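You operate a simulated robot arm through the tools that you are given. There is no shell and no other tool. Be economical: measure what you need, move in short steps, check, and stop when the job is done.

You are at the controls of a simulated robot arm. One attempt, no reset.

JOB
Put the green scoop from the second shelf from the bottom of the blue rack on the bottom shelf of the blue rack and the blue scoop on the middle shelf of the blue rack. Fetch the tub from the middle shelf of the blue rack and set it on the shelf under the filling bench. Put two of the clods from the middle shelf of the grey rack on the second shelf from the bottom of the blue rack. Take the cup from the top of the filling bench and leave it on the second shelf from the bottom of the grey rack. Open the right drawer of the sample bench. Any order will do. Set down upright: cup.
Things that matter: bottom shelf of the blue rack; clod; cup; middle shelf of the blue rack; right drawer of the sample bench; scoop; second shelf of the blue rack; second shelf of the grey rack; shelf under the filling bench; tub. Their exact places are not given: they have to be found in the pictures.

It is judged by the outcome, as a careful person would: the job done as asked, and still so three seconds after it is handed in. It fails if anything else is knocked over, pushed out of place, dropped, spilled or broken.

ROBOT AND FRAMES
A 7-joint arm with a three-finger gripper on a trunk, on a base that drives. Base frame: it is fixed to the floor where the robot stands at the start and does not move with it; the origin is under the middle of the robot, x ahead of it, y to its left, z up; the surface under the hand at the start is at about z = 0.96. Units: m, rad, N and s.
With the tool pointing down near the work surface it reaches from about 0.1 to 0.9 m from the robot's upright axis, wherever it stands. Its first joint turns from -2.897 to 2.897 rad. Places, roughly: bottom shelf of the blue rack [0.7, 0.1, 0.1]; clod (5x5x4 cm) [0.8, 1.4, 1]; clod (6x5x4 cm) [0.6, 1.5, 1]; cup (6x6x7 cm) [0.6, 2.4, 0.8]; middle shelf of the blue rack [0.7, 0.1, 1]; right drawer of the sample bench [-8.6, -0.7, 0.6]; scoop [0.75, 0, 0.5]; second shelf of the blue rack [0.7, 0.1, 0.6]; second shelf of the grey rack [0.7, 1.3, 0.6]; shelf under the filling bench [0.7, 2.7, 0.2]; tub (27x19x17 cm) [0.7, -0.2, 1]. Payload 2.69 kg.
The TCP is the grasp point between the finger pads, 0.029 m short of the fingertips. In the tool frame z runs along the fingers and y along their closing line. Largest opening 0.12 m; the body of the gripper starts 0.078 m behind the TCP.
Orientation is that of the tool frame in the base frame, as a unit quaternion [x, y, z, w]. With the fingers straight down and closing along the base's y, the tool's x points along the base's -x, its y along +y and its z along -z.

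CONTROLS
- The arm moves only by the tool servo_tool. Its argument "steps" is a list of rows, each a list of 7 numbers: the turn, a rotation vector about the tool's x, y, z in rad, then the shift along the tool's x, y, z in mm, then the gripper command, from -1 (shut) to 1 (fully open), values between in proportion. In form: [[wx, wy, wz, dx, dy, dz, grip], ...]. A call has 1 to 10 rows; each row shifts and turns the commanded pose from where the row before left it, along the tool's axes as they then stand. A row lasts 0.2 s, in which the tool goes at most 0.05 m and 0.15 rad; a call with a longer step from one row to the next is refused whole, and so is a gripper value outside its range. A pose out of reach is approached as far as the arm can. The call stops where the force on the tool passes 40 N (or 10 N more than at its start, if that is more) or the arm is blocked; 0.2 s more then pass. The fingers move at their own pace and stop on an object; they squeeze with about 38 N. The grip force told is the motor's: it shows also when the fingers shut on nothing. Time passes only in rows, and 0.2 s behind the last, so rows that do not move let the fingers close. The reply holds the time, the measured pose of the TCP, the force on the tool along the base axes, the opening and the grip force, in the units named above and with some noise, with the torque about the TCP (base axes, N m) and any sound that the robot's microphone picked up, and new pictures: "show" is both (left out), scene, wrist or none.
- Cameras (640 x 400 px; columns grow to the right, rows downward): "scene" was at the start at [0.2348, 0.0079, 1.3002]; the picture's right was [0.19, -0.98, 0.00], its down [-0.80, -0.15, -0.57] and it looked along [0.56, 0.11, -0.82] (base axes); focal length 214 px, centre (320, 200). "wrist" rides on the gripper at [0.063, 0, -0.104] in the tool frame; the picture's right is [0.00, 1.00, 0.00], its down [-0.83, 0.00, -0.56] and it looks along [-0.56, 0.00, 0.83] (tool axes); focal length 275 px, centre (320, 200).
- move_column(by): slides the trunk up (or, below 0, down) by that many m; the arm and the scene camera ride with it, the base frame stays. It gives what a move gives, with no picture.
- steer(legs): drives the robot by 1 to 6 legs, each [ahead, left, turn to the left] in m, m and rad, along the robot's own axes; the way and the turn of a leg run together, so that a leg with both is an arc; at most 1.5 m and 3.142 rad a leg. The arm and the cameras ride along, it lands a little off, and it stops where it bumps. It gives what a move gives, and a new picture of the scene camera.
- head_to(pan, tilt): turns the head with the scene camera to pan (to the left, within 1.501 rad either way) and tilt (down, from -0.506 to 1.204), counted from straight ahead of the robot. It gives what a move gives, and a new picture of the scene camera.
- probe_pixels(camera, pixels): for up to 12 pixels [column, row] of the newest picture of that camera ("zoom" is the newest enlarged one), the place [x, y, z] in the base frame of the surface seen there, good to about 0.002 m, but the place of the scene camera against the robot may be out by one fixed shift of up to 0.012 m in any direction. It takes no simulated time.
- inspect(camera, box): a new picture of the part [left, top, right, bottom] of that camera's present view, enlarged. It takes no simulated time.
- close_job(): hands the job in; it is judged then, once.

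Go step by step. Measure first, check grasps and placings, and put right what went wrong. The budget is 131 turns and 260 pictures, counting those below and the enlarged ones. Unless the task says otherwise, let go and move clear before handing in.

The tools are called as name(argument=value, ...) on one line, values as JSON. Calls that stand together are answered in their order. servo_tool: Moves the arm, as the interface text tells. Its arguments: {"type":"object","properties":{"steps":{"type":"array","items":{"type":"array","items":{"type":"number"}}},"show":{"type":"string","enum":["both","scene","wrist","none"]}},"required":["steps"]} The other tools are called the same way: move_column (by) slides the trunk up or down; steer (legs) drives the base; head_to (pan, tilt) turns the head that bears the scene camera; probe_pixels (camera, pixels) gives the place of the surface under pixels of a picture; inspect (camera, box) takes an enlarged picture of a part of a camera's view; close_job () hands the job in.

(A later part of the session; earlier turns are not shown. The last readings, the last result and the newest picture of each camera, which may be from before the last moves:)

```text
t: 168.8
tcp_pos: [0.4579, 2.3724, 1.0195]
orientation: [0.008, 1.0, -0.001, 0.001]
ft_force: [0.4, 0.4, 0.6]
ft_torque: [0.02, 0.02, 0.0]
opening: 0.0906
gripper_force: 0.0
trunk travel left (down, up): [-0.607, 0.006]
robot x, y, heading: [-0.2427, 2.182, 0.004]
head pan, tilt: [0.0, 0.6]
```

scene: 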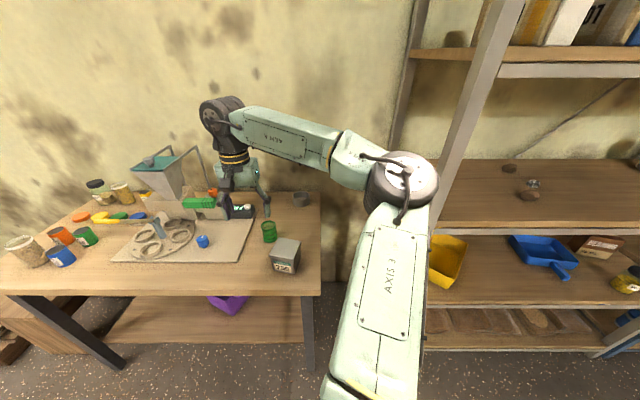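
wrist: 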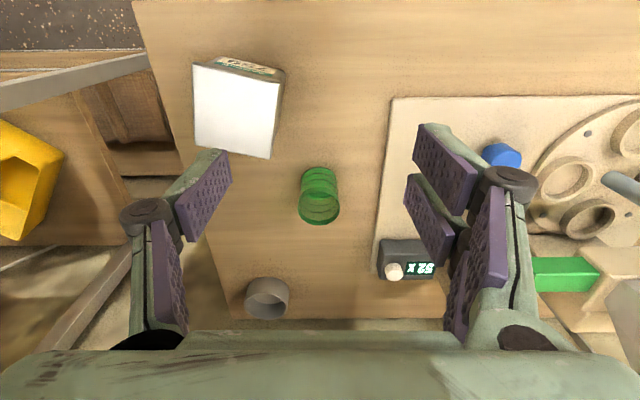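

The cup is centred at about (0.595,2.371), right under the hand's y. I move 13.7 cm forward, descend to z≈0.82 and check before closing.

servo_tool(steps=[[0, 0, 0, -45.7, 0, 0, 0.5], [0, 0, 0, -45.7, 0, 0, 0.5], [0, 0, 0, -45.7, 0, 0, 0.5], [0, 0, 0, 0, 0, 45, 0.5], [0, 0, 0, 0, 0, 45, 0.5]], show="both")

```text
t: 170.0
tcp_pos: [0.5956, 2.3708, 0.9277]
orientation: [0.008, 1.0, 0.0, 0.001]
ft_force: [-0.1, -0.3, -0.4]
ft_torque: [-0.03, -0.02, 0.05]
opening: 0.09
gripper_force: 0.1
trunk travel left (down, up): [-0.607, 0.006]
robot x, y, heading: [-0.2398, 2.181, 0.002]
head pan, tilt: [0.0, 0.6]
```

scene: 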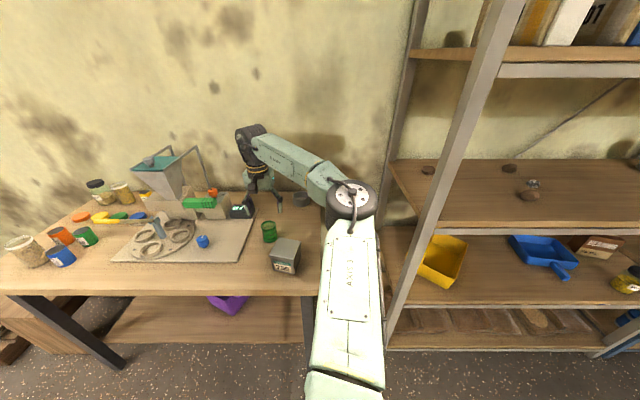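
wrist: 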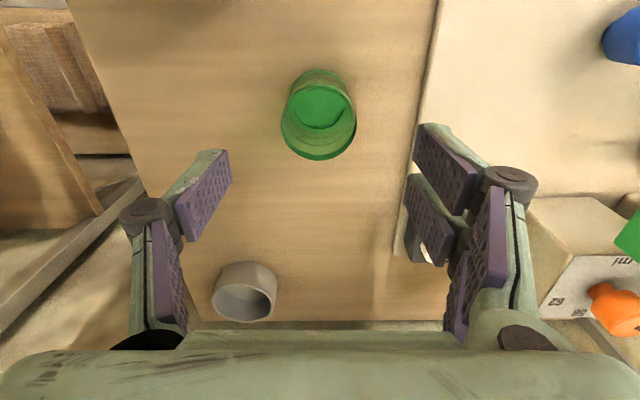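

Cup aligned. Before descending I check the elbow's height over the bench edge and box.

probe_pixels(camera="scene", pixels=[[350, 190], [330, 205], [368, 210], [345, 240], [290, 155], [320, 175], [340, 320], [375, 300], [285, 243], [345, 222]])

inspect(camera="scene", box=[220, 110, 420, 300])

```text
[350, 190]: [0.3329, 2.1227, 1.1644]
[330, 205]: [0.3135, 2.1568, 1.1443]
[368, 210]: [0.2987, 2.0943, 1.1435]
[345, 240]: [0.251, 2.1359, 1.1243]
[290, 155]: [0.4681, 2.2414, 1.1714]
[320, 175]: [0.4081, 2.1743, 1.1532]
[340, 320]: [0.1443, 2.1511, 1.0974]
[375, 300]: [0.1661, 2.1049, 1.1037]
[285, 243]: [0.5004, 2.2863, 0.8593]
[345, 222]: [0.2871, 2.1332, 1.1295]
```

```text
2.11 times, centred on (320, 205) of scene
```

zoom: 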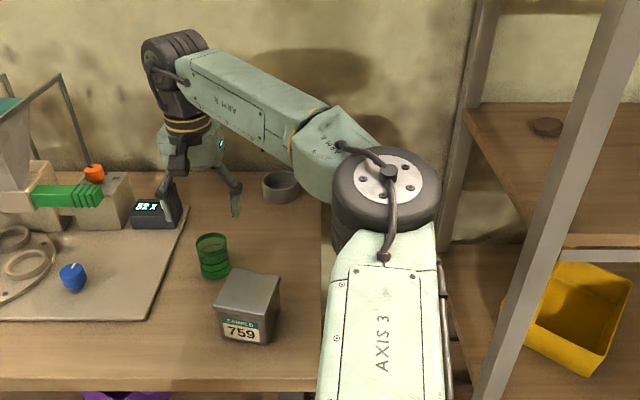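

The elbow stays outside the bench and the forearm clears the box. I descend and close on the cup.

servo_tool(steps=[[0, 0, 0, 0, 0, 36, 0.5], [0, 0, 0, 0, 0, 36, 0.5], [0, 0, 0, 0, 0, 34, 0.5], [0, 0, 0, 0, 0, 0, 0.5]], show="both")

```text
t: 171.0
tcp_pos: [0.5946, 2.3699, 0.8232]
orientation: [0.008, 1.0, -0.001, 0.001]
ft_force: [0.2, -0.2, 0.4]
ft_torque: [0.01, 0.03, 0.03]
opening: 0.09
gripper_force: 0.0
trunk travel left (down, up): [-0.607, 0.006]
robot x, y, heading: [-0.2396, 2.178, 0.001]
head pan, tilt: [0.0, 0.6]
```

scene: 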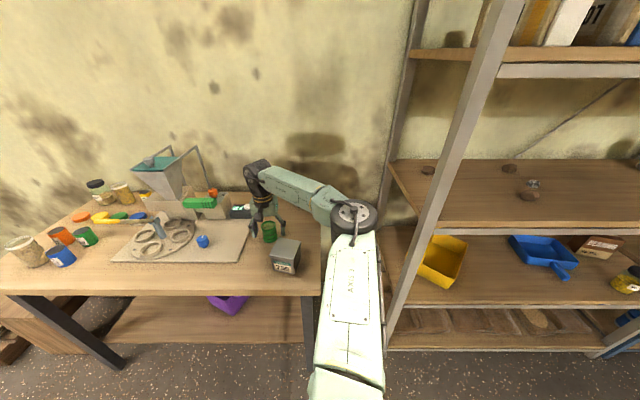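
wrist: 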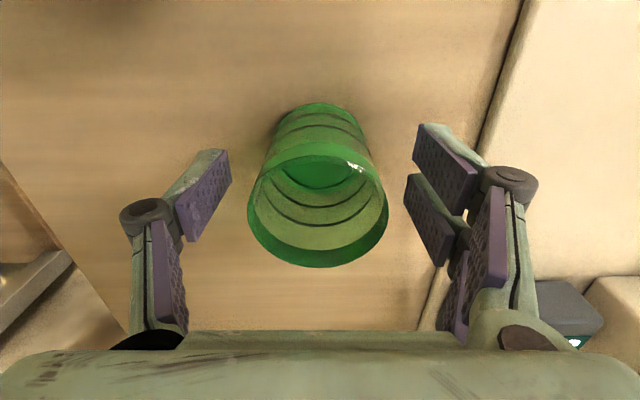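

The empty cup is centred between the pads. I close gently.

servo_tool(steps=[[0, 0, 0, 0, 0, 0, -0.15], [0, 0, 0, 0, 0, 0, -0.15], [0, 0, 0, 0, 0, 0, -0.15], [0, 0, 0, 0, 0, 0, -0.15], [0, 0, 0, 0, 0, -5, -0.15], [0, 0, 0, 0, 0, -15, -0.15]], show="wrist")

```text
t: 172.4
tcp_pos: [0.5952, 2.3694, 0.8432]
orientation: [0.008, 1.0, -0.001, 0.001]
ft_force: [0.4, -0.3, -0.4]
ft_torque: [0.03, -0.01, -0.01]
opening: 0.0508
gripper_force: 0.1
trunk travel left (down, up): [-0.607, 0.006]
robot x, y, heading: [-0.2407, 2.1806, -0.0]
head pan, tilt: [0.0, 0.6]
```

wrist: 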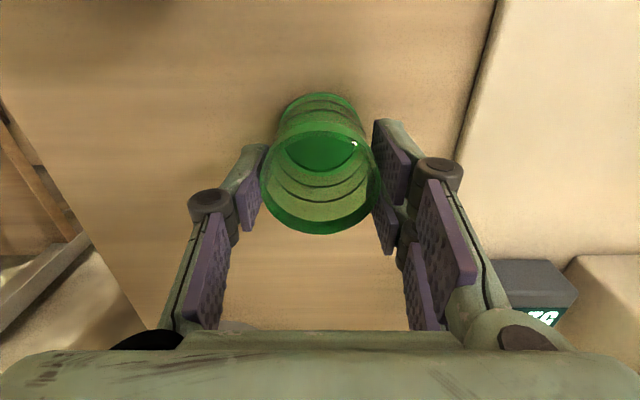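

The cup is narrower at that height and was not gripped. I go back down 2 cm and close further.

servo_tool(steps=[[0, 0, 0, 0, 0, 18, -0.1], [0, 0, 0, 0, 0, 0, -0.5], [0, 0, 0, 0, 0, 0, -0.5], [0, 0, 0, 0, 0, 0, -0.5], [0, 0, 0, 0, 0, -15, -0.5], [0, 0, 0, 0, 0, -15, -0.5]], show="wrist")

```text
t: 173.8
tcp_pos: [0.5946, 2.3693, 0.8557]
orientation: [0.009, 1.0, -0.001, 0.0]
ft_force: [0.3, -0.5, -0.5]
ft_torque: [0.04, 0.01, -0.02]
opening: 0.0492
gripper_force: 37.9
trunk travel left (down, up): [-0.607, 0.006]
robot x, y, heading: [-0.239, 2.1816, -0.001]
head pan, tilt: [0.0, 0.6]
```

wrist: 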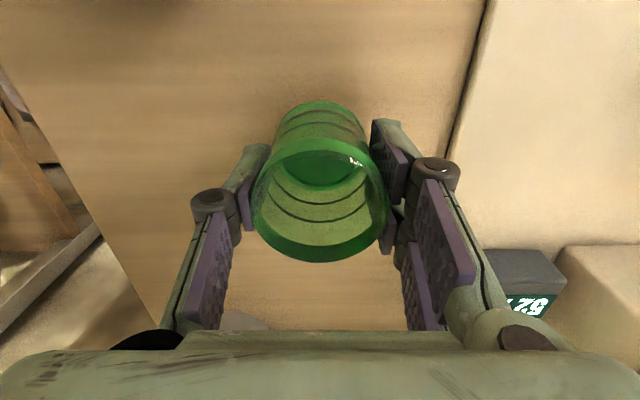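

Gripped at 0.049 m with 38 N. I lift, back off, and drive in front of the grey rack to choose a free spot.

servo_tool(steps=[[0, 0, 0, 0, 0, -45, -0.5], [0, 0, 0, 0, 0, -45, -0.5]], show="none")

steer(legs=[[-0.55, 0, 0], [0, -0.9, 0]])

head_to(pan=0.25, tilt=0.55)

```text
t: 174.4
tcp_pos: [0.5954, 2.3685, 0.9453]
orientation: [0.009, 1.0, -0.001, 0.001]
ft_force: [0.5, 0.9, -0.3]
ft_torque: [0.04, -0.02, 0.02]
opening: 0.0491
gripper_force: 37.8
trunk travel left (down, up): [-0.607, 0.006]
robot x, y, heading: [-0.2377, 2.1797, 0.001]
head pan, tilt: [0.0, 0.6]
```

```text
t: 184.5
tcp_pos: [0.0435, 1.476, 0.9472]
orientation: [0.004, 1.0, -0.001, 0.001]
ft_force: [-0.5, 0.4, 0.0]
ft_torque: [0.01, -0.02, -0.01]
opening: 0.0484
gripper_force: 37.5
trunk travel left (down, up): [-0.607, 0.006]
robot x, y, heading: [-0.7867, 1.2776, 0.008]
head pan, tilt: [0.0, 0.6]
```

scene: 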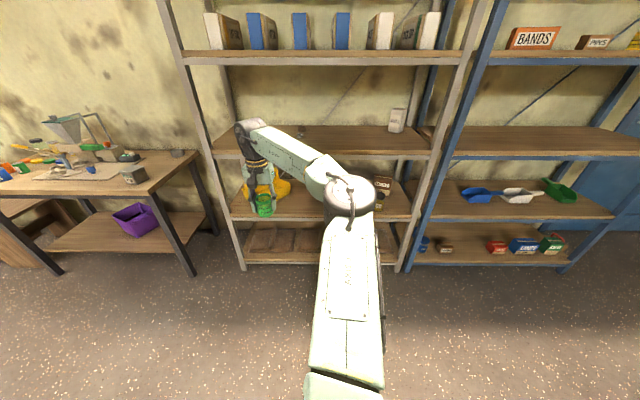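

```text
t: 185.3
tcp_pos: [0.0441, 1.4759, 0.9464]
orientation: [0.003, 1.0, -0.001, 0.0]
ft_force: [0.5, -0.1, -0.2]
ft_torque: [-0.02, 0.02, 0.02]
opening: 0.0485
gripper_force: 38.1
trunk travel left (down, up): [-0.607, 0.006]
robot x, y, heading: [-0.7849, 1.2777, 0.011]
head pan, tilt: [0.25, 0.55]
```

scene: 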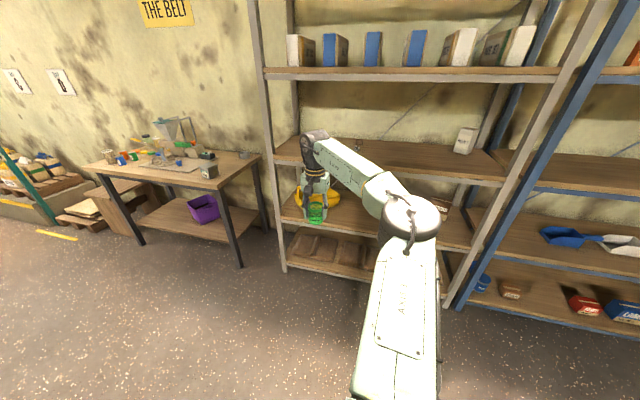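

The arm hides the shelf, so I step left and pan right for a clear view of the grey rack.

steer(legs=[[0, 0.75, 0]])

head_to(pan=-0.5, tilt=0.45)

inspect(camera="scene", box=[280, 100, 600, 300])

```text
t: 191.5
tcp_pos: [0.0366, 2.2229, 0.9461]
orientation: [0.004, 1.0, -0.001, 0.0]
ft_force: [0.6, -0.1, -1.0]
ft_torque: [-0.01, -0.01, 0.0]
opening: 0.0482
gripper_force: 37.6
trunk travel left (down, up): [-0.607, 0.006]
robot x, y, heading: [-0.7974, 2.0273, 0.012]
head pan, tilt: [0.25, 0.55]
```

scene: 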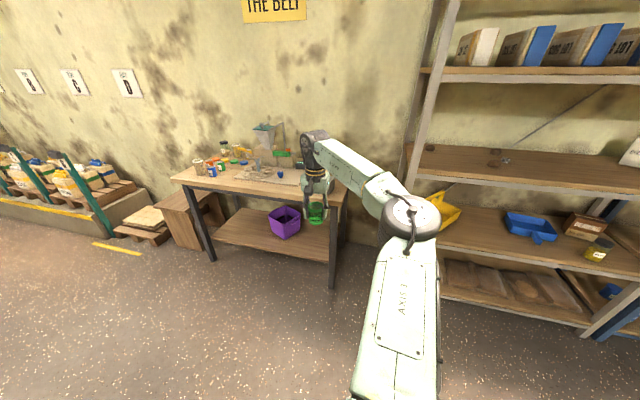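

```text
t: 192.6
tcp_pos: [0.0375, 2.2216, 0.9457]
orientation: [0.004, 1.0, -0.001, 0.0]
ft_force: [0.5, 0.1, -0.3]
ft_torque: [-0.03, -0.03, -0.01]
opening: 0.0485
gripper_force: 37.7
trunk travel left (down, up): [-0.607, 0.006]
robot x, y, heading: [-0.796, 2.0232, 0.006]
head pan, tilt: [-0.499, 0.45]
```

scene: 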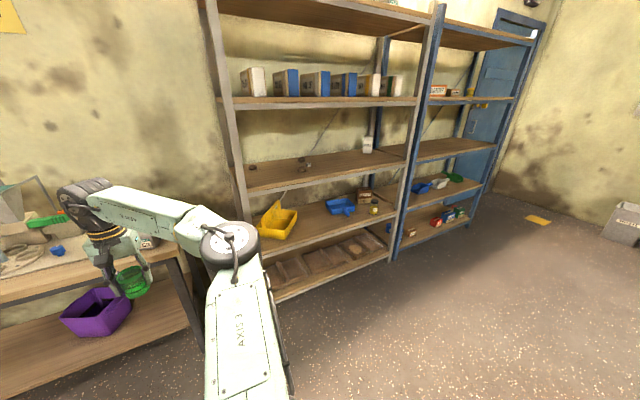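

```text
2.00 times, centred on (440, 200) of scene
```

zoom: 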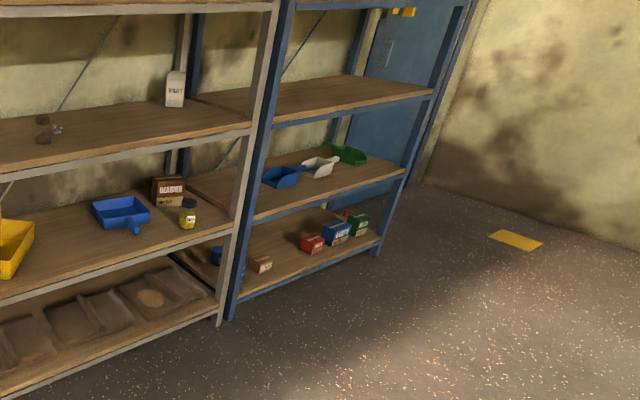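

The space between the yellow tote and the blue pan on the second shelf is free. I'll probe it, plus the clods on the middle shelf.

probe_pixels(camera="scene", pixels=[[297, 215], [297, 232], [310, 220], [320, 225], [326, 205], [347, 213], [374, 210], [305, 238], [300, 185], [300, 205], [330, 180], [345, 240]])

inspect(camera="scene", box=[230, 140, 390, 240])

```text
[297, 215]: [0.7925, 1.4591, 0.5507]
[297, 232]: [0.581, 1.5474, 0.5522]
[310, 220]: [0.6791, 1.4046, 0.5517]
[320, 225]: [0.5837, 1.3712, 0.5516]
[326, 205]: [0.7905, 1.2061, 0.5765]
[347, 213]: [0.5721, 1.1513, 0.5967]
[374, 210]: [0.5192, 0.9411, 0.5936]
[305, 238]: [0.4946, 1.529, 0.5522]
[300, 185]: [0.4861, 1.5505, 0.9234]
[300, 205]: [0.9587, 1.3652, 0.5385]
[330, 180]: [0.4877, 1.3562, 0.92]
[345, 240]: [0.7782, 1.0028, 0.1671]
```

```text
4.00 times, centred on (310, 190) of scene
```

zoom: 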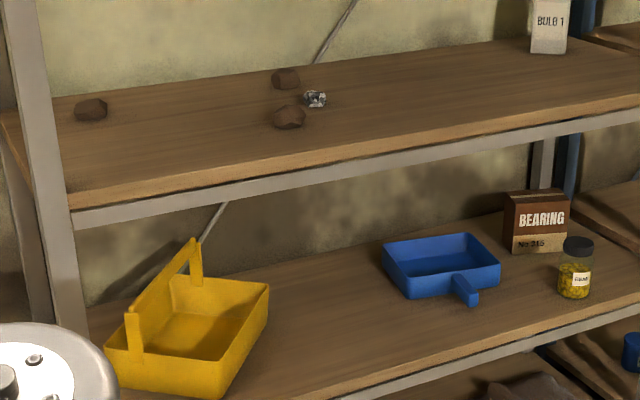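

The second grey shelf is at z=0.5515 with free space around (0.58,1.40). I lower the trunk so the cup is at entry height and drive over.

move_column(by=-0.32)

steer(legs=[[0, -0.82, 0], [0.2, 0, 0]])

head_to(pan=0.25, tilt=0.5)

```text
t: 195.8
tcp_pos: [0.0351, 2.2215, 0.6251]
orientation: [0.005, 1.0, -0.001, 0.001]
ft_force: [-0.1, -0.1, 0.1]
ft_torque: [-0.01, 0.02, 0.0]
opening: 0.0474
gripper_force: 37.8
trunk travel left (down, up): [-0.287, 0.326]
robot x, y, heading: [-0.7947, 2.027, 0.014]
head pan, tilt: [-0.499, 0.45]
```

```text
t: 203.8
tcp_pos: [0.2445, 1.4025, 0.6255]
orientation: [0.003, 1.0, -0.001, 0.001]
ft_force: [-0.5, 0.7, -0.2]
ft_torque: [0.02, -0.02, -0.01]
opening: 0.0469
gripper_force: 37.7
trunk travel left (down, up): [-0.287, 0.326]
robot x, y, heading: [-0.5893, 1.203, 0.013]
head pan, tilt: [-0.499, 0.45]
```

scene: 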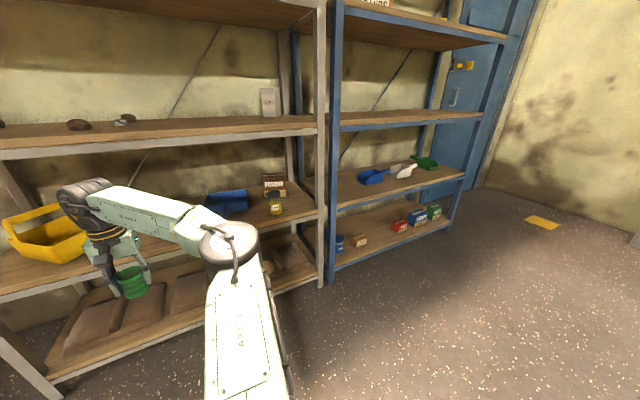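

```text
t: 204.9
tcp_pos: [0.2445, 1.4012, 0.6256]
orientation: [0.004, 1.0, -0.001, 0.001]
ft_force: [-0.9, 0.5, -0.6]
ft_torque: [0.03, 0.0, 0.03]
opening: 0.047
gripper_force: 37.8
trunk travel left (down, up): [-0.287, 0.326]
robot x, y, heading: [-0.5878, 1.204, 0.009]
head pan, tilt: [0.25, 0.499]
```

scene: 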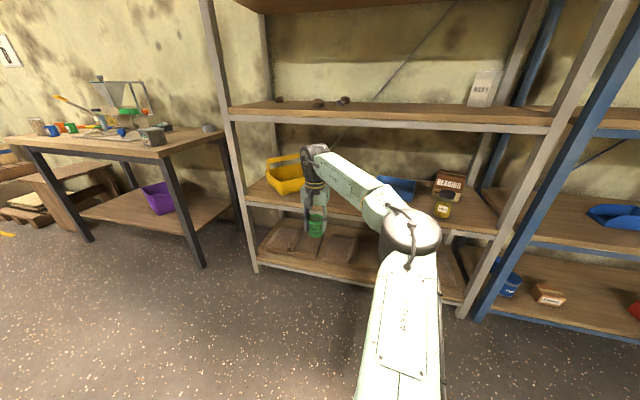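

I check wrist top against the grey beam's underside before entering.

inspect(camera="scene", box=[230, 90, 470, 250])

probe_pixels(camera="scene", pixels=[[315, 147], [330, 155], [400, 125], [400, 128], [400, 131], [410, 215], [300, 204], [350, 211]])

```text
2.50 times, centred on (350, 170) of scene
```

zoom: 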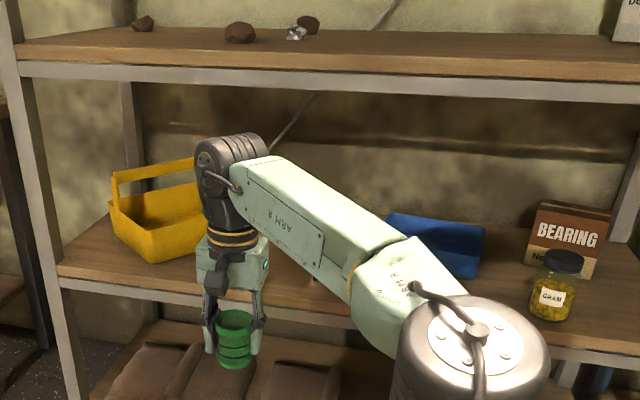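

```text
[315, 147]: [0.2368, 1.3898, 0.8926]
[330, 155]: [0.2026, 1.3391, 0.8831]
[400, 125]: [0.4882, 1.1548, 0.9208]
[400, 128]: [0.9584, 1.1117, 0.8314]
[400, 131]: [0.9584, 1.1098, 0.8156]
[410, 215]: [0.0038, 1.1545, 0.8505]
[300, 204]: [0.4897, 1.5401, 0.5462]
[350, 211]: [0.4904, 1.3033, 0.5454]
```

The beam underside is ~0.917 and the wrist top 0.893. I lower 1.3 cm and drive in 0.335 m.

servo_tool(steps=[[0, 0, 0, 0, 0, 13, -0.5]], show="none")

steer(legs=[[0.335, 0, 0]])

servo_tool(steps=[[0, 0, 0, 0, 0, 0, -0.5]], show="wrist")

```text
t: 205.3
tcp_pos: [0.2451, 1.4013, 0.6123]
orientation: [0.003, 1.0, -0.001, 0.001]
ft_force: [1.4, -0.5, -0.3]
ft_torque: [0.02, 0.02, 0.03]
opening: 0.0468
gripper_force: 38.0
trunk travel left (down, up): [-0.287, 0.326]
robot x, y, heading: [-0.5894, 1.2046, 0.013]
head pan, tilt: [0.25, 0.499]
```

```text
t: 207.5
tcp_pos: [0.5802, 1.4069, 0.6134]
orientation: [0.003, 1.0, -0.001, 0.0]
ft_force: [0.9, 0.3, -0.3]
ft_torque: [-0.01, 0.03, -0.01]
opening: 0.0471
gripper_force: 38.5
trunk travel left (down, up): [-0.287, 0.326]
robot x, y, heading: [-0.2486, 1.2116, 0.016]
head pan, tilt: [0.25, 0.499]
```

scene: 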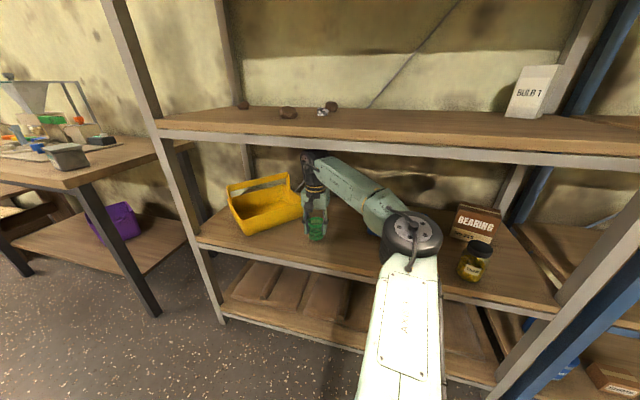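

```text
t: 207.9
tcp_pos: [0.5798, 1.4052, 0.6136]
orientation: [0.003, 1.0, -0.001, 0.001]
ft_force: [-0.3, -0.2, -0.3]
ft_torque: [0.05, -0.01, 0.05]
opening: 0.0468
gripper_force: 38.0
trunk travel left (down, up): [-0.287, 0.326]
robot x, y, heading: [-0.2526, 1.2081, 0.016]
head pan, tilt: [0.25, 0.499]
```

wrist: 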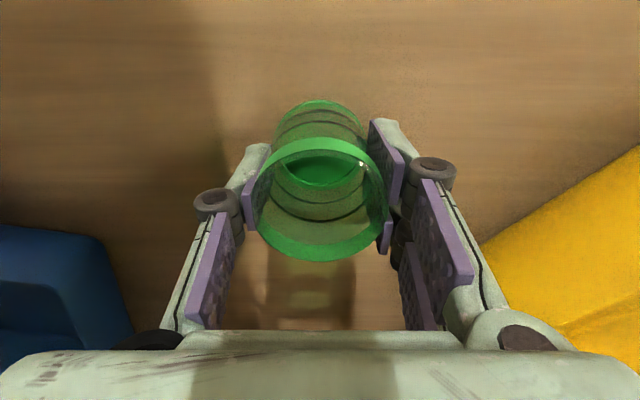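

I lower toward contact.

servo_tool(steps=[[0, 0, 0, 0, 0, 11, -0.5], [0, 0, 0, 0, 0, 3, -0.5], [0, 0, 0, 0, 0, 2, -0.5]], show="none")

```text
t: 208.7
tcp_pos: [0.58, 1.4055, 0.5972]
orientation: [0.003, 1.0, -0.001, 0.001]
ft_force: [-0.1, 0.4, 0.2]
ft_torque: [0.02, 0.0, 0.0]
opening: 0.0468
gripper_force: 38.1
trunk travel left (down, up): [-0.287, 0.326]
robot x, y, heading: [-0.2525, 1.208, 0.012]
head pan, tilt: [0.25, 0.499]
```

servo_tool(steps=[[0, 0, 0, 0, 0, 2, -0.5], [0, 0, 0, 0, 0, 2, -0.5]], show="wrist")

```text
t: 209.3
tcp_pos: [0.5798, 1.4062, 0.5956]
orientation: [0.004, 1.0, 0.0, 0.003]
ft_force: [-0.7, -1.2, 15.1]
ft_torque: [-0.07, 0.25, -0.01]
opening: 0.0468
gripper_force: 38.3
trunk travel left (down, up): [-0.287, 0.326]
robot x, y, heading: [-0.2535, 1.2112, 0.009]
head pan, tilt: [0.25, 0.499]
```

wrist: 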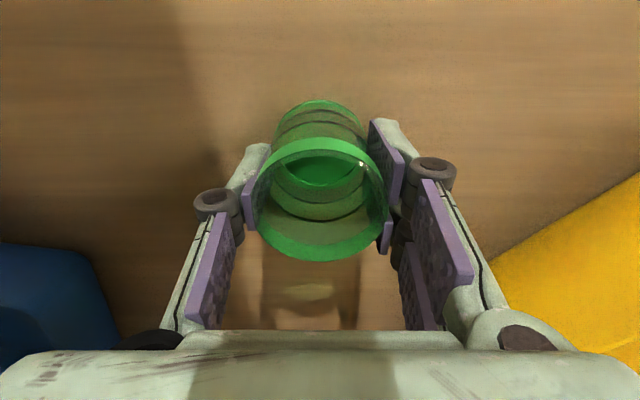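

Contact at 15 N. I open, raise slightly and back straight out with a finger on each side of the cup.

servo_tool(steps=[[0, 0, 0, 0, 0, -2, -0.3], [0, 0, 0, 0, 0, 0, 0.5], [0, 0, 0, 0, 0, 0, 0.5], [0, 0, 0, 0, 0, 0, 0.5], [0, 0, 0, 0, 0, -10, 0.5]], show="wrist")

```text
t: 210.5
tcp_pos: [0.5796, 1.4061, 0.6058]
orientation: [0.003, 1.0, -0.001, 0.0]
ft_force: [0.5, 0.6, 0.1]
ft_torque: [-0.02, 0.03, 0.0]
opening: 0.09
gripper_force: 0.1
trunk travel left (down, up): [-0.287, 0.326]
robot x, y, heading: [-0.2524, 1.209, 0.012]
head pan, tilt: [0.25, 0.499]
```

wrist: 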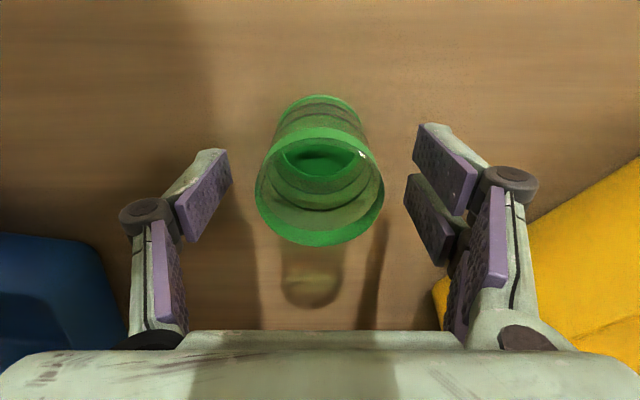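

The cup stands free. I back out and raise the trunk for the clods on the grey middle shelf.

steer(legs=[[-0.45, 0, 0]])

move_column(by=0.32)

servo_tool(steps=[[0, 0, 0, 0, 0, -45, 0.5], [0, 0, 0, 0, 0, -45, 0.5], [0, 0, 0, 0, 0, -30, 0.5]], show="both")

```text
t: 213.2
tcp_pos: [0.1307, 1.4, 0.6029]
orientation: [0.004, 1.0, -0.001, 0.001]
ft_force: [0.4, 0.3, -0.8]
ft_torque: [0.02, 0.02, -0.01]
opening: 0.09
gripper_force: 0.0
trunk travel left (down, up): [-0.287, 0.326]
robot x, y, heading: [-0.7051, 1.2011, 0.011]
head pan, tilt: [0.25, 0.499]
```

scene: 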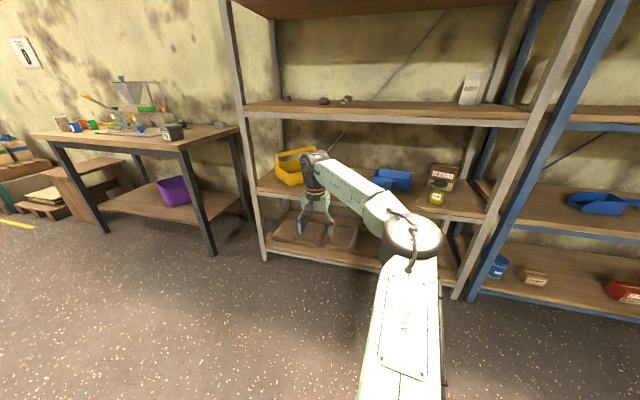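

```text
t: 216.4
tcp_pos: [0.1305, 1.3995, 0.9252]
orientation: [0.005, 1.0, -0.001, 0.001]
ft_force: [-0.1, -0.6, 0.7]
ft_torque: [0.03, -0.02, 0.03]
opening: 0.0901
gripper_force: 0.0
trunk travel left (down, up): [-0.607, 0.006]
robot x, y, heading: [-0.6998, 1.2009, 0.012]
head pan, tilt: [0.25, 0.499]
```

```text
t: 217.2
tcp_pos: [0.1314, 1.3996, 1.0452]
orientation: [0.004, 1.0, -0.001, 0.001]
ft_force: [-0.3, 0.0, -0.5]
ft_torque: [0.05, 0.01, 0.01]
opening: 0.09
gripper_force: 0.1
trunk travel left (down, up): [-0.607, 0.006]
robot x, y, heading: [-0.7023, 1.2029, 0.01]
head pan, tilt: [0.25, 0.499]
```

scene: 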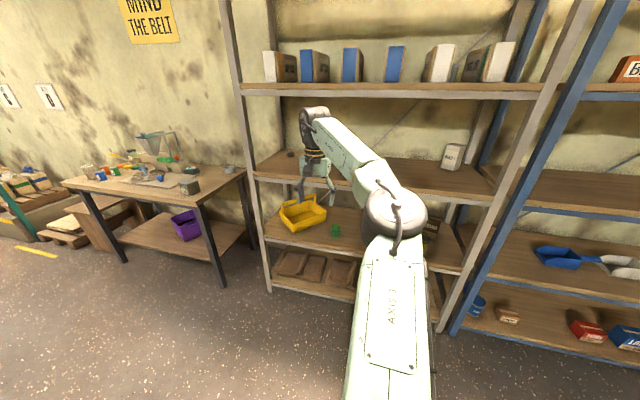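
wrist: 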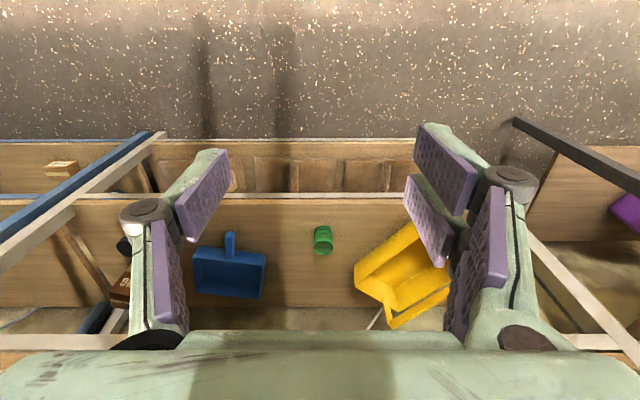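

The cup is upright on the shelf below. I lower slightly and drive forward 0.3 m to see the clods.

servo_tool(steps=[[0, 0, 0, 0, 0, 14, 0.5]], show="none")

steer(legs=[[0.29, 0.03, -0.01]])

servo_tool(steps=[[0, 0, 0, 0, 0, 0, 0.5]], show="wrist")

```text
t: 217.6
tcp_pos: [0.1301, 1.3999, 1.0304]
orientation: [0.005, 1.0, 0.0, 0.002]
ft_force: [-0.1, 0.0, -0.2]
ft_torque: [-0.04, 0.01, 0.03]
opening: 0.0902
gripper_force: 0.0
trunk travel left (down, up): [-0.607, 0.006]
robot x, y, heading: [-0.6987, 1.2007, 0.013]
head pan, tilt: [0.25, 0.499]
```

```text
t: 219.6
tcp_pos: [0.4226, 1.4236, 1.0305]
orientation: [0.009, 1.0, -0.001, 0.002]
ft_force: [1.6, -0.4, -0.1]
ft_torque: [0.0, 0.06, -0.02]
opening: 0.09
gripper_force: 0.0
trunk travel left (down, up): [-0.607, 0.006]
robot x, y, heading: [-0.4146, 1.2366, 0.004]
head pan, tilt: [0.25, 0.499]
```

scene: 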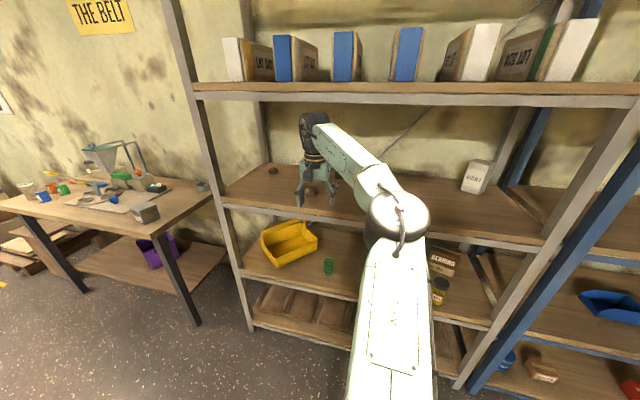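

```text
t: 220.0
tcp_pos: [0.4222, 1.4248, 1.0308]
orientation: [0.009, 1.0, -0.001, 0.001]
ft_force: [0.2, 0.1, -0.2]
ft_torque: [0.05, 0.0, -0.03]
opening: 0.0899
gripper_force: 0.0
trunk travel left (down, up): [-0.607, 0.006]
robot x, y, heading: [-0.4153, 1.2354, -0.004]
head pan, tilt: [0.25, 0.499]
```

wrist: 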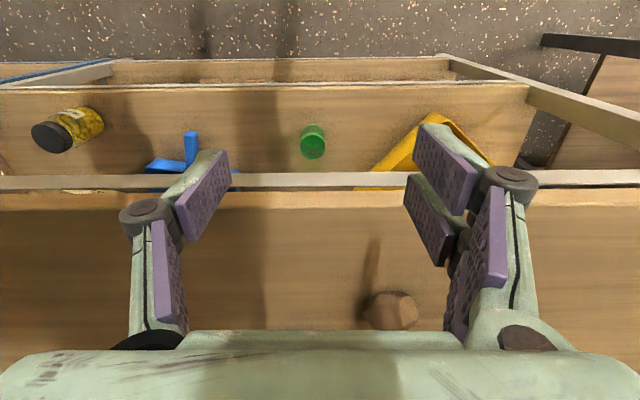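

A clod is visible at wrist (392,310). I'll probe the clods in both views.

probe_pixels(camera="wrist", pixels=[[392, 310], [392, 322], [372, 312], [415, 310], [392, 293]])

inspect(camera="scene", box=[250, 150, 370, 225])

probe_pixels(camera="scene", pixels=[[272, 170], [310, 190], [335, 182], [320, 190], [300, 212]])

```text
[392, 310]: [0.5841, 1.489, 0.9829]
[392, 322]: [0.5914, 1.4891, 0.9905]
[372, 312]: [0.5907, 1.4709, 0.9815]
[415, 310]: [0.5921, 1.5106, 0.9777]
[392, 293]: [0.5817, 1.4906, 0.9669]
```

```text
5.33 times, centred on (310, 188) of scene
```

zoom: 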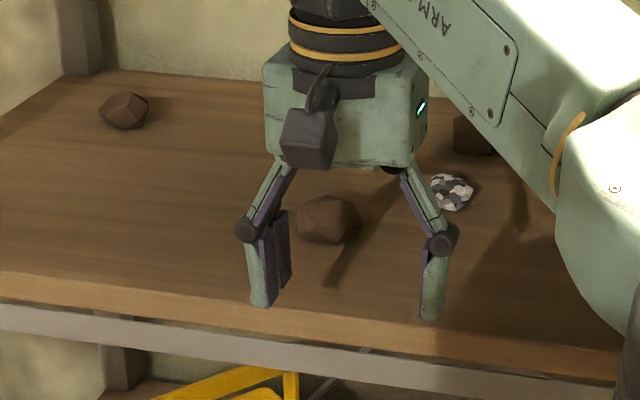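

```text
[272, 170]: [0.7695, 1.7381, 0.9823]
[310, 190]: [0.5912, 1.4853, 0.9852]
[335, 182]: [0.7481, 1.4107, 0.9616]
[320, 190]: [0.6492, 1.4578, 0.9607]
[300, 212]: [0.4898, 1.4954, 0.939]
```

Clod A is at about (0.61,1.49). I align in y first, then go forward straddling it.

steer(legs=[[0, 0.064, 0], [0.187, 0, 0]])

servo_tool(steps=[[0, 0, 0, 0, 0, 0, 0.7], [0, 0, 0, 0, 0, 0, 0.7]], show="wrist")

```text
t: 222.3
tcp_pos: [0.6075, 1.4889, 1.0301]
orientation: [0.009, 1.0, -0.001, 0.0]
ft_force: [0.8, -0.9, -0.2]
ft_torque: [0.04, 0.02, -0.01]
opening: 0.09
gripper_force: 0.0
trunk travel left (down, up): [-0.607, 0.006]
robot x, y, heading: [-0.226, 1.2995, 0.003]
head pan, tilt: [0.25, 0.499]
```

scene: 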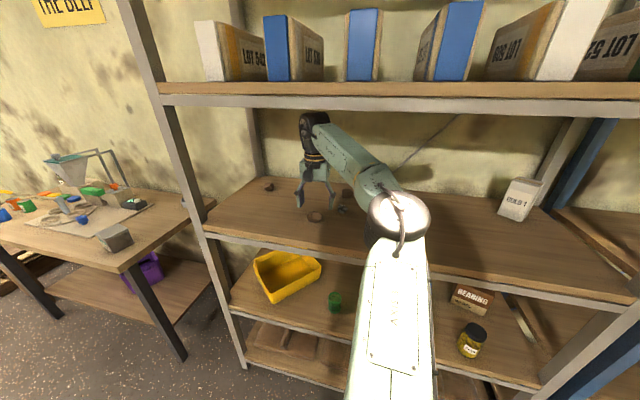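

```text
t: 222.9
tcp_pos: [0.6068, 1.4884, 1.0308]
orientation: [0.009, 1.0, -0.001, 0.0]
ft_force: [-0.3, 0.0, 0.0]
ft_torque: [0.0, -0.01, 0.02]
opening: 0.102
gripper_force: 0.0
trunk travel left (down, up): [-0.607, 0.006]
robot x, y, heading: [-0.2266, 1.3005, 0.001]
head pan, tilt: [0.25, 0.499]
```

wrist: 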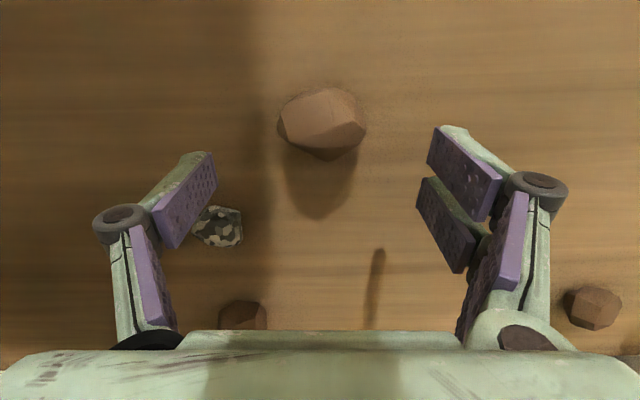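

The clod is nearly centred (322,122); I shift 7 mm back, descend 3.6 cm and grip.

servo_tool(steps=[[0, 0, 0, 7, 0, 0, 0.7], [0, 0, 0, 0, 0, 20, 0.7], [0, 0, 0, 0, 0, 16, 0.7], [0, 0, 0, 0, 0, 0, -0.6], [0, 0, 0, 0, 0, 0, -0.6], [0, 0, 0, 0, 0, 0, -0.6], [0, 0, 0, 0, 0, 0, -0.6], [0, 0, 0, 0, 0, 0, -0.6], [0, 0, 0, 0, 0, -15, -0.6], [0, 0, 0, 0, 0, -20, -0.6]], show="wrist")

```text
t: 225.1
tcp_pos: [0.6004, 1.49, 1.0301]
orientation: [0.008, 1.0, -0.001, 0.001]
ft_force: [0.2, 0.2, -0.4]
ft_torque: [0.02, -0.02, 0.02]
opening: 0.0517
gripper_force: 37.9
trunk travel left (down, up): [-0.607, 0.006]
robot x, y, heading: [-0.227, 1.2989, -0.0]
head pan, tilt: [0.25, 0.499]
```

wrist: 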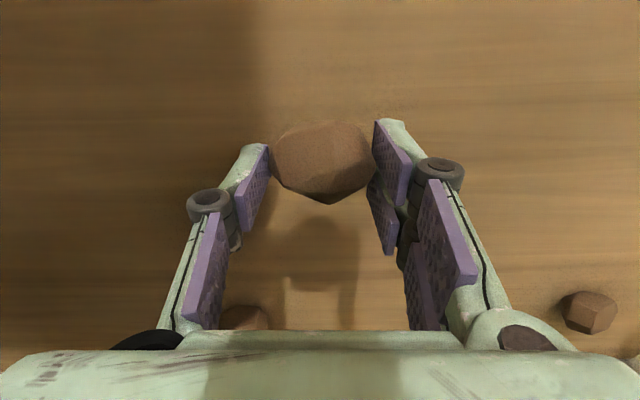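

Clod A gripped at 0.052 m. I back out, lower the trunk and move to the left part of the blue rack.

steer(legs=[[-0.5, 0, 0], [0, -1.05, 0]])

move_column(by=-0.32)

head_to(pan=0.1, tilt=0.5)

```text
t: 236.0
tcp_pos: [0.1048, 0.4451, 1.0301]
orientation: [0.009, 1.0, 0.0, 0.002]
ft_force: [-0.1, 0.2, -0.8]
ft_torque: [-0.04, 0.05, 0.01]
opening: 0.0519
gripper_force: 38.4
trunk travel left (down, up): [-0.607, 0.006]
robot x, y, heading: [-0.7262, 0.2561, 0.001]
head pan, tilt: [0.25, 0.499]
```

scene: 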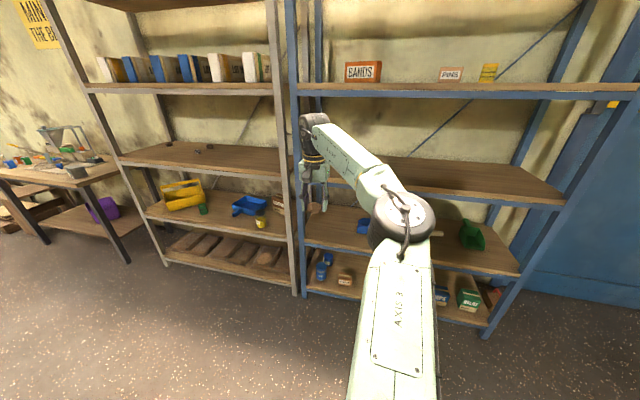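

```text
t: 239.2
tcp_pos: [0.1042, 0.4448, 0.7095]
orientation: [0.01, 1.0, 0.0, 0.001]
ft_force: [-0.5, 0.1, 0.2]
ft_torque: [-0.02, 0.01, 0.02]
opening: 0.0515
gripper_force: 38.1
trunk travel left (down, up): [-0.287, 0.326]
robot x, y, heading: [-0.7258, 0.2588, -0.005]
head pan, tilt: [0.25, 0.499]
```

```text
t: 239.9
tcp_pos: [0.1039, 0.4452, 0.7107]
orientation: [0.009, 1.0, -0.001, 0.001]
ft_force: [-0.6, -0.4, 0.1]
ft_torque: [-0.04, 0.01, -0.01]
opening: 0.0518
gripper_force: 37.7
trunk travel left (down, up): [-0.287, 0.326]
robot x, y, heading: [-0.7229, 0.2584, 0.002]
head pan, tilt: [0.099, 0.499]
```

scene: 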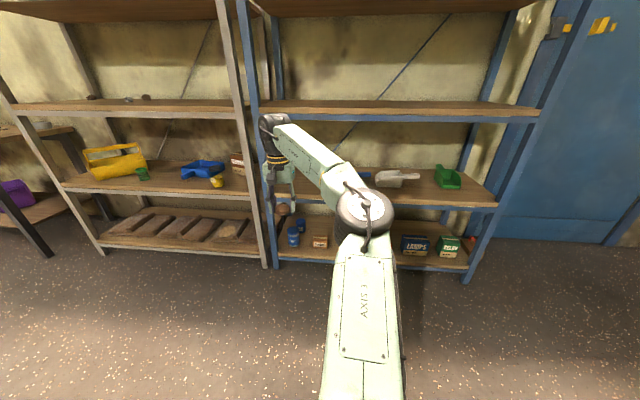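

I'll probe the left posts and beam to choose a safe entry.

probe_pixels(camera="scene", pixels=[[252, 190], [262, 235], [245, 100], [300, 115], [300, 119], [310, 180], [390, 180], [449, 178], [290, 199], [330, 164], [400, 197]])

servo_tool(steps=[[0, 0, 0, 0, 0, 45, -0.6], [0, 0, 0, 0, 0, 45, -0.6], [0, 0, 0, 0, 0, 12, -0.6]], show="both")

```text
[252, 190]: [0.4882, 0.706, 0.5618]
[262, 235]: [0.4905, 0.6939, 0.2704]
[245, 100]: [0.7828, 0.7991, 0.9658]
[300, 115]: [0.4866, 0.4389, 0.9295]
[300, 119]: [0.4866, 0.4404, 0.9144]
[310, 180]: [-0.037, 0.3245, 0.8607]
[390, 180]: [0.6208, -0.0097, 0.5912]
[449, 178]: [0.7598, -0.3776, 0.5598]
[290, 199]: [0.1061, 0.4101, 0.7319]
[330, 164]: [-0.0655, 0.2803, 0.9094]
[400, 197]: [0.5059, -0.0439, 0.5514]
```

```text
t: 240.7
tcp_pos: [0.1034, 0.4443, 0.6074]
orientation: [0.009, 1.0, -0.001, 0.001]
ft_force: [-0.4, 0.0, -1.0]
ft_torque: [-0.02, 0.0, -0.03]
opening: 0.0515
gripper_force: 37.9
trunk travel left (down, up): [-0.287, 0.326]
robot x, y, heading: [-0.7226, 0.2569, -0.003]
head pan, tilt: [0.099, 0.499]
```

scene: 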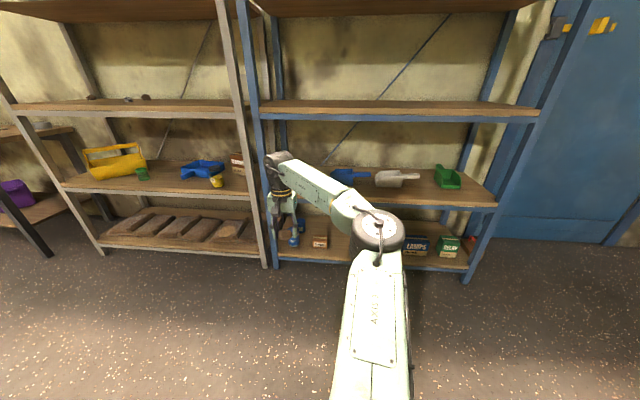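
wrist: 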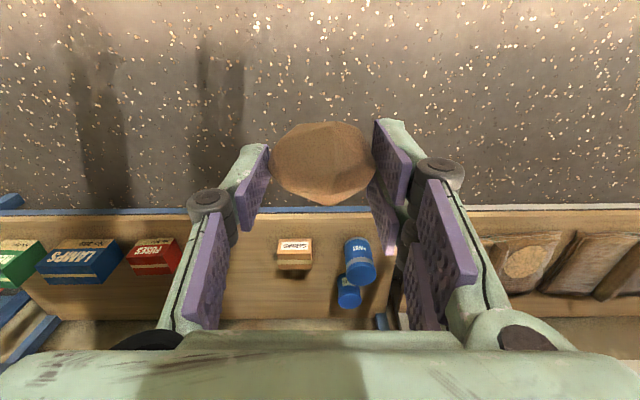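

The entry at y≈0.44 is clear. I drive in 0.57 m to place the first clod toward the back.

steer(legs=[[0.3, 0.02, 0], [0.27, 0, 0]])

servo_tool(steps=[[0, 0, 0, 0, 0, 14, -0.6], [0, 0, 0, 0, 0, 5, -0.6]], show="wrist")

```text
t: 244.3
tcp_pos: [0.6734, 0.4602, 0.6076]
orientation: [0.01, 1.0, -0.001, 0.001]
ft_force: [0.6, 0.5, -0.3]
ft_torque: [0.01, 0.01, -0.02]
opening: 0.0517
gripper_force: 37.4
trunk travel left (down, up): [-0.287, 0.326]
robot x, y, heading: [-0.1563, 0.2754, -0.002]
head pan, tilt: [0.099, 0.499]
```

scene: 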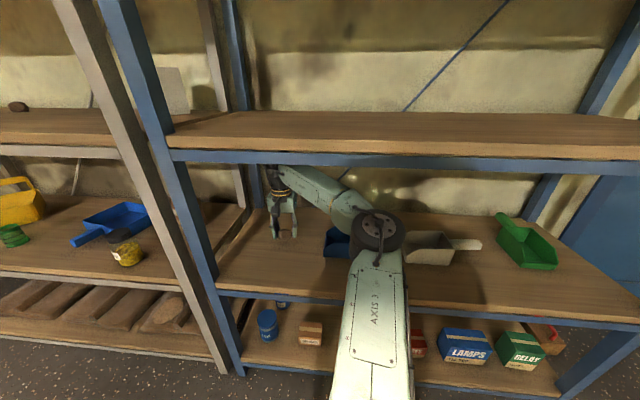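

```text
t: 244.9
tcp_pos: [0.6739, 0.4606, 0.5892]
orientation: [0.011, 1.0, 0.0, 0.001]
ft_force: [0.1, -0.1, -0.4]
ft_torque: [-0.01, -0.04, -0.02]
opening: 0.0516
gripper_force: 37.9
trunk travel left (down, up): [-0.287, 0.326]
robot x, y, heading: [-0.1537, 0.2747, -0.004]
head pan, tilt: [0.099, 0.499]
```

wrist: 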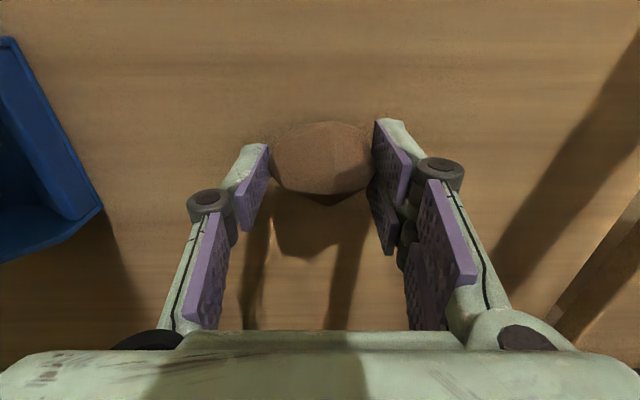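

I lower to contact and release.

servo_tool(steps=[[0, 0, 0, 0, 0, 2.5, -0.6], [0, 0, 0, 0, 0, 2, -0.6], [0, 0, 0, 0, 0, 0, -0.6]], show="none")

```text
t: 245.7
tcp_pos: [0.6738, 0.4624, 0.5841]
orientation: [0.011, 1.0, 0.0, 0.001]
ft_force: [-0.5, 0.2, -0.2]
ft_torque: [0.02, 0.02, 0.03]
opening: 0.0515
gripper_force: 38.0
trunk travel left (down, up): [-0.287, 0.326]
robot x, y, heading: [-0.1545, 0.2794, -0.008]
head pan, tilt: [0.099, 0.499]
```

servo_tool(steps=[[0, 0, 0, 0, 0, 2, -0.6], [0, 0, 0, 0, 0, 1, -0.6]], show="none")

```text
t: 246.3
tcp_pos: [0.6727, 0.4603, 0.5837]
orientation: [0.009, 1.0, 0.0, 0.003]
ft_force: [0.0, -0.3, 13.9]
ft_torque: [0.29, 0.06, -0.01]
opening: 0.0514
gripper_force: 38.1
trunk travel left (down, up): [-0.287, 0.326]
robot x, y, heading: [-0.1557, 0.2771, -0.002]
head pan, tilt: [0.099, 0.499]
```

Contact at 14 N. I open, rise, back out part-way and move right to view the blue scoop.

servo_tool(steps=[[0, 0, 0, 0, 0, -1, 0.6], [0, 0, 0, 0, 0, 0, 0.6], [0, 0, 0, 0, 0, 0, 0.6], [0, 0, 0, 0, 0, 0, 0.6], [0, 0, 0, 0, 0, -20, 0.6], [0, 0, 0, 0, 0, -15, 0.6]], show="none")

steer(legs=[[-0.28, 0, 0], [0, -0.28, 0]])

servo_tool(steps=[[0, 0, 0, 0, 0, 0, 0.6]], show="wrist")

```text
t: 247.7
tcp_pos: [0.6733, 0.4608, 0.6177]
orientation: [0.011, 1.0, -0.001, 0.002]
ft_force: [0.9, 0.8, 0.4]
ft_torque: [0.03, -0.03, -0.03]
opening: 0.0962
gripper_force: 0.1
trunk travel left (down, up): [-0.287, 0.326]
robot x, y, heading: [-0.1556, 0.2759, -0.004]
head pan, tilt: [0.099, 0.499]
```

```text
t: 252.0
tcp_pos: [0.3943, 0.1854, 0.6182]
orientation: [0.009, 1.0, -0.001, 0.001]
ft_force: [0.2, -0.2, -0.5]
ft_torque: [-0.03, -0.02, -0.03]
opening: 0.0959
gripper_force: 0.1
trunk travel left (down, up): [-0.287, 0.326]
robot x, y, heading: [-0.4354, -0.0028, 0.002]
head pan, tilt: [0.099, 0.499]
```

scene: 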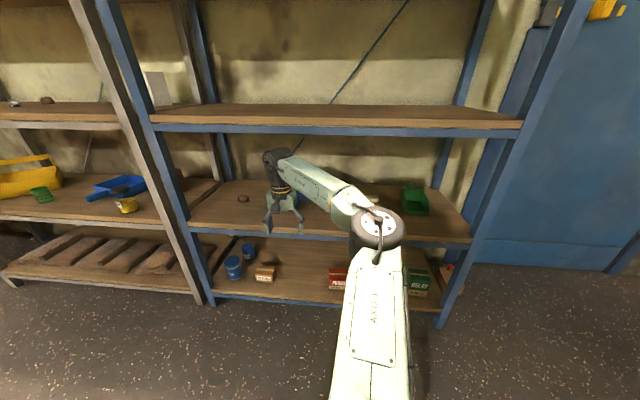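

```text
t: 252.4
tcp_pos: [0.3928, 0.1858, 0.6174]
orientation: [0.009, 1.0, -0.001, 0.001]
ft_force: [-0.4, 0.2, 0.4]
ft_torque: [0.02, 0.01, 0.0]
opening: 0.0961
gripper_force: 0.1
trunk travel left (down, up): [-0.287, 0.326]
robot x, y, heading: [-0.4343, -0.0019, -0.0]
head pan, tilt: [0.099, 0.499]
```

wrist: 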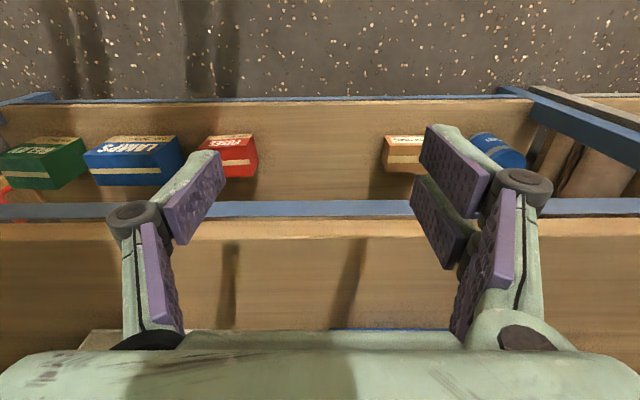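

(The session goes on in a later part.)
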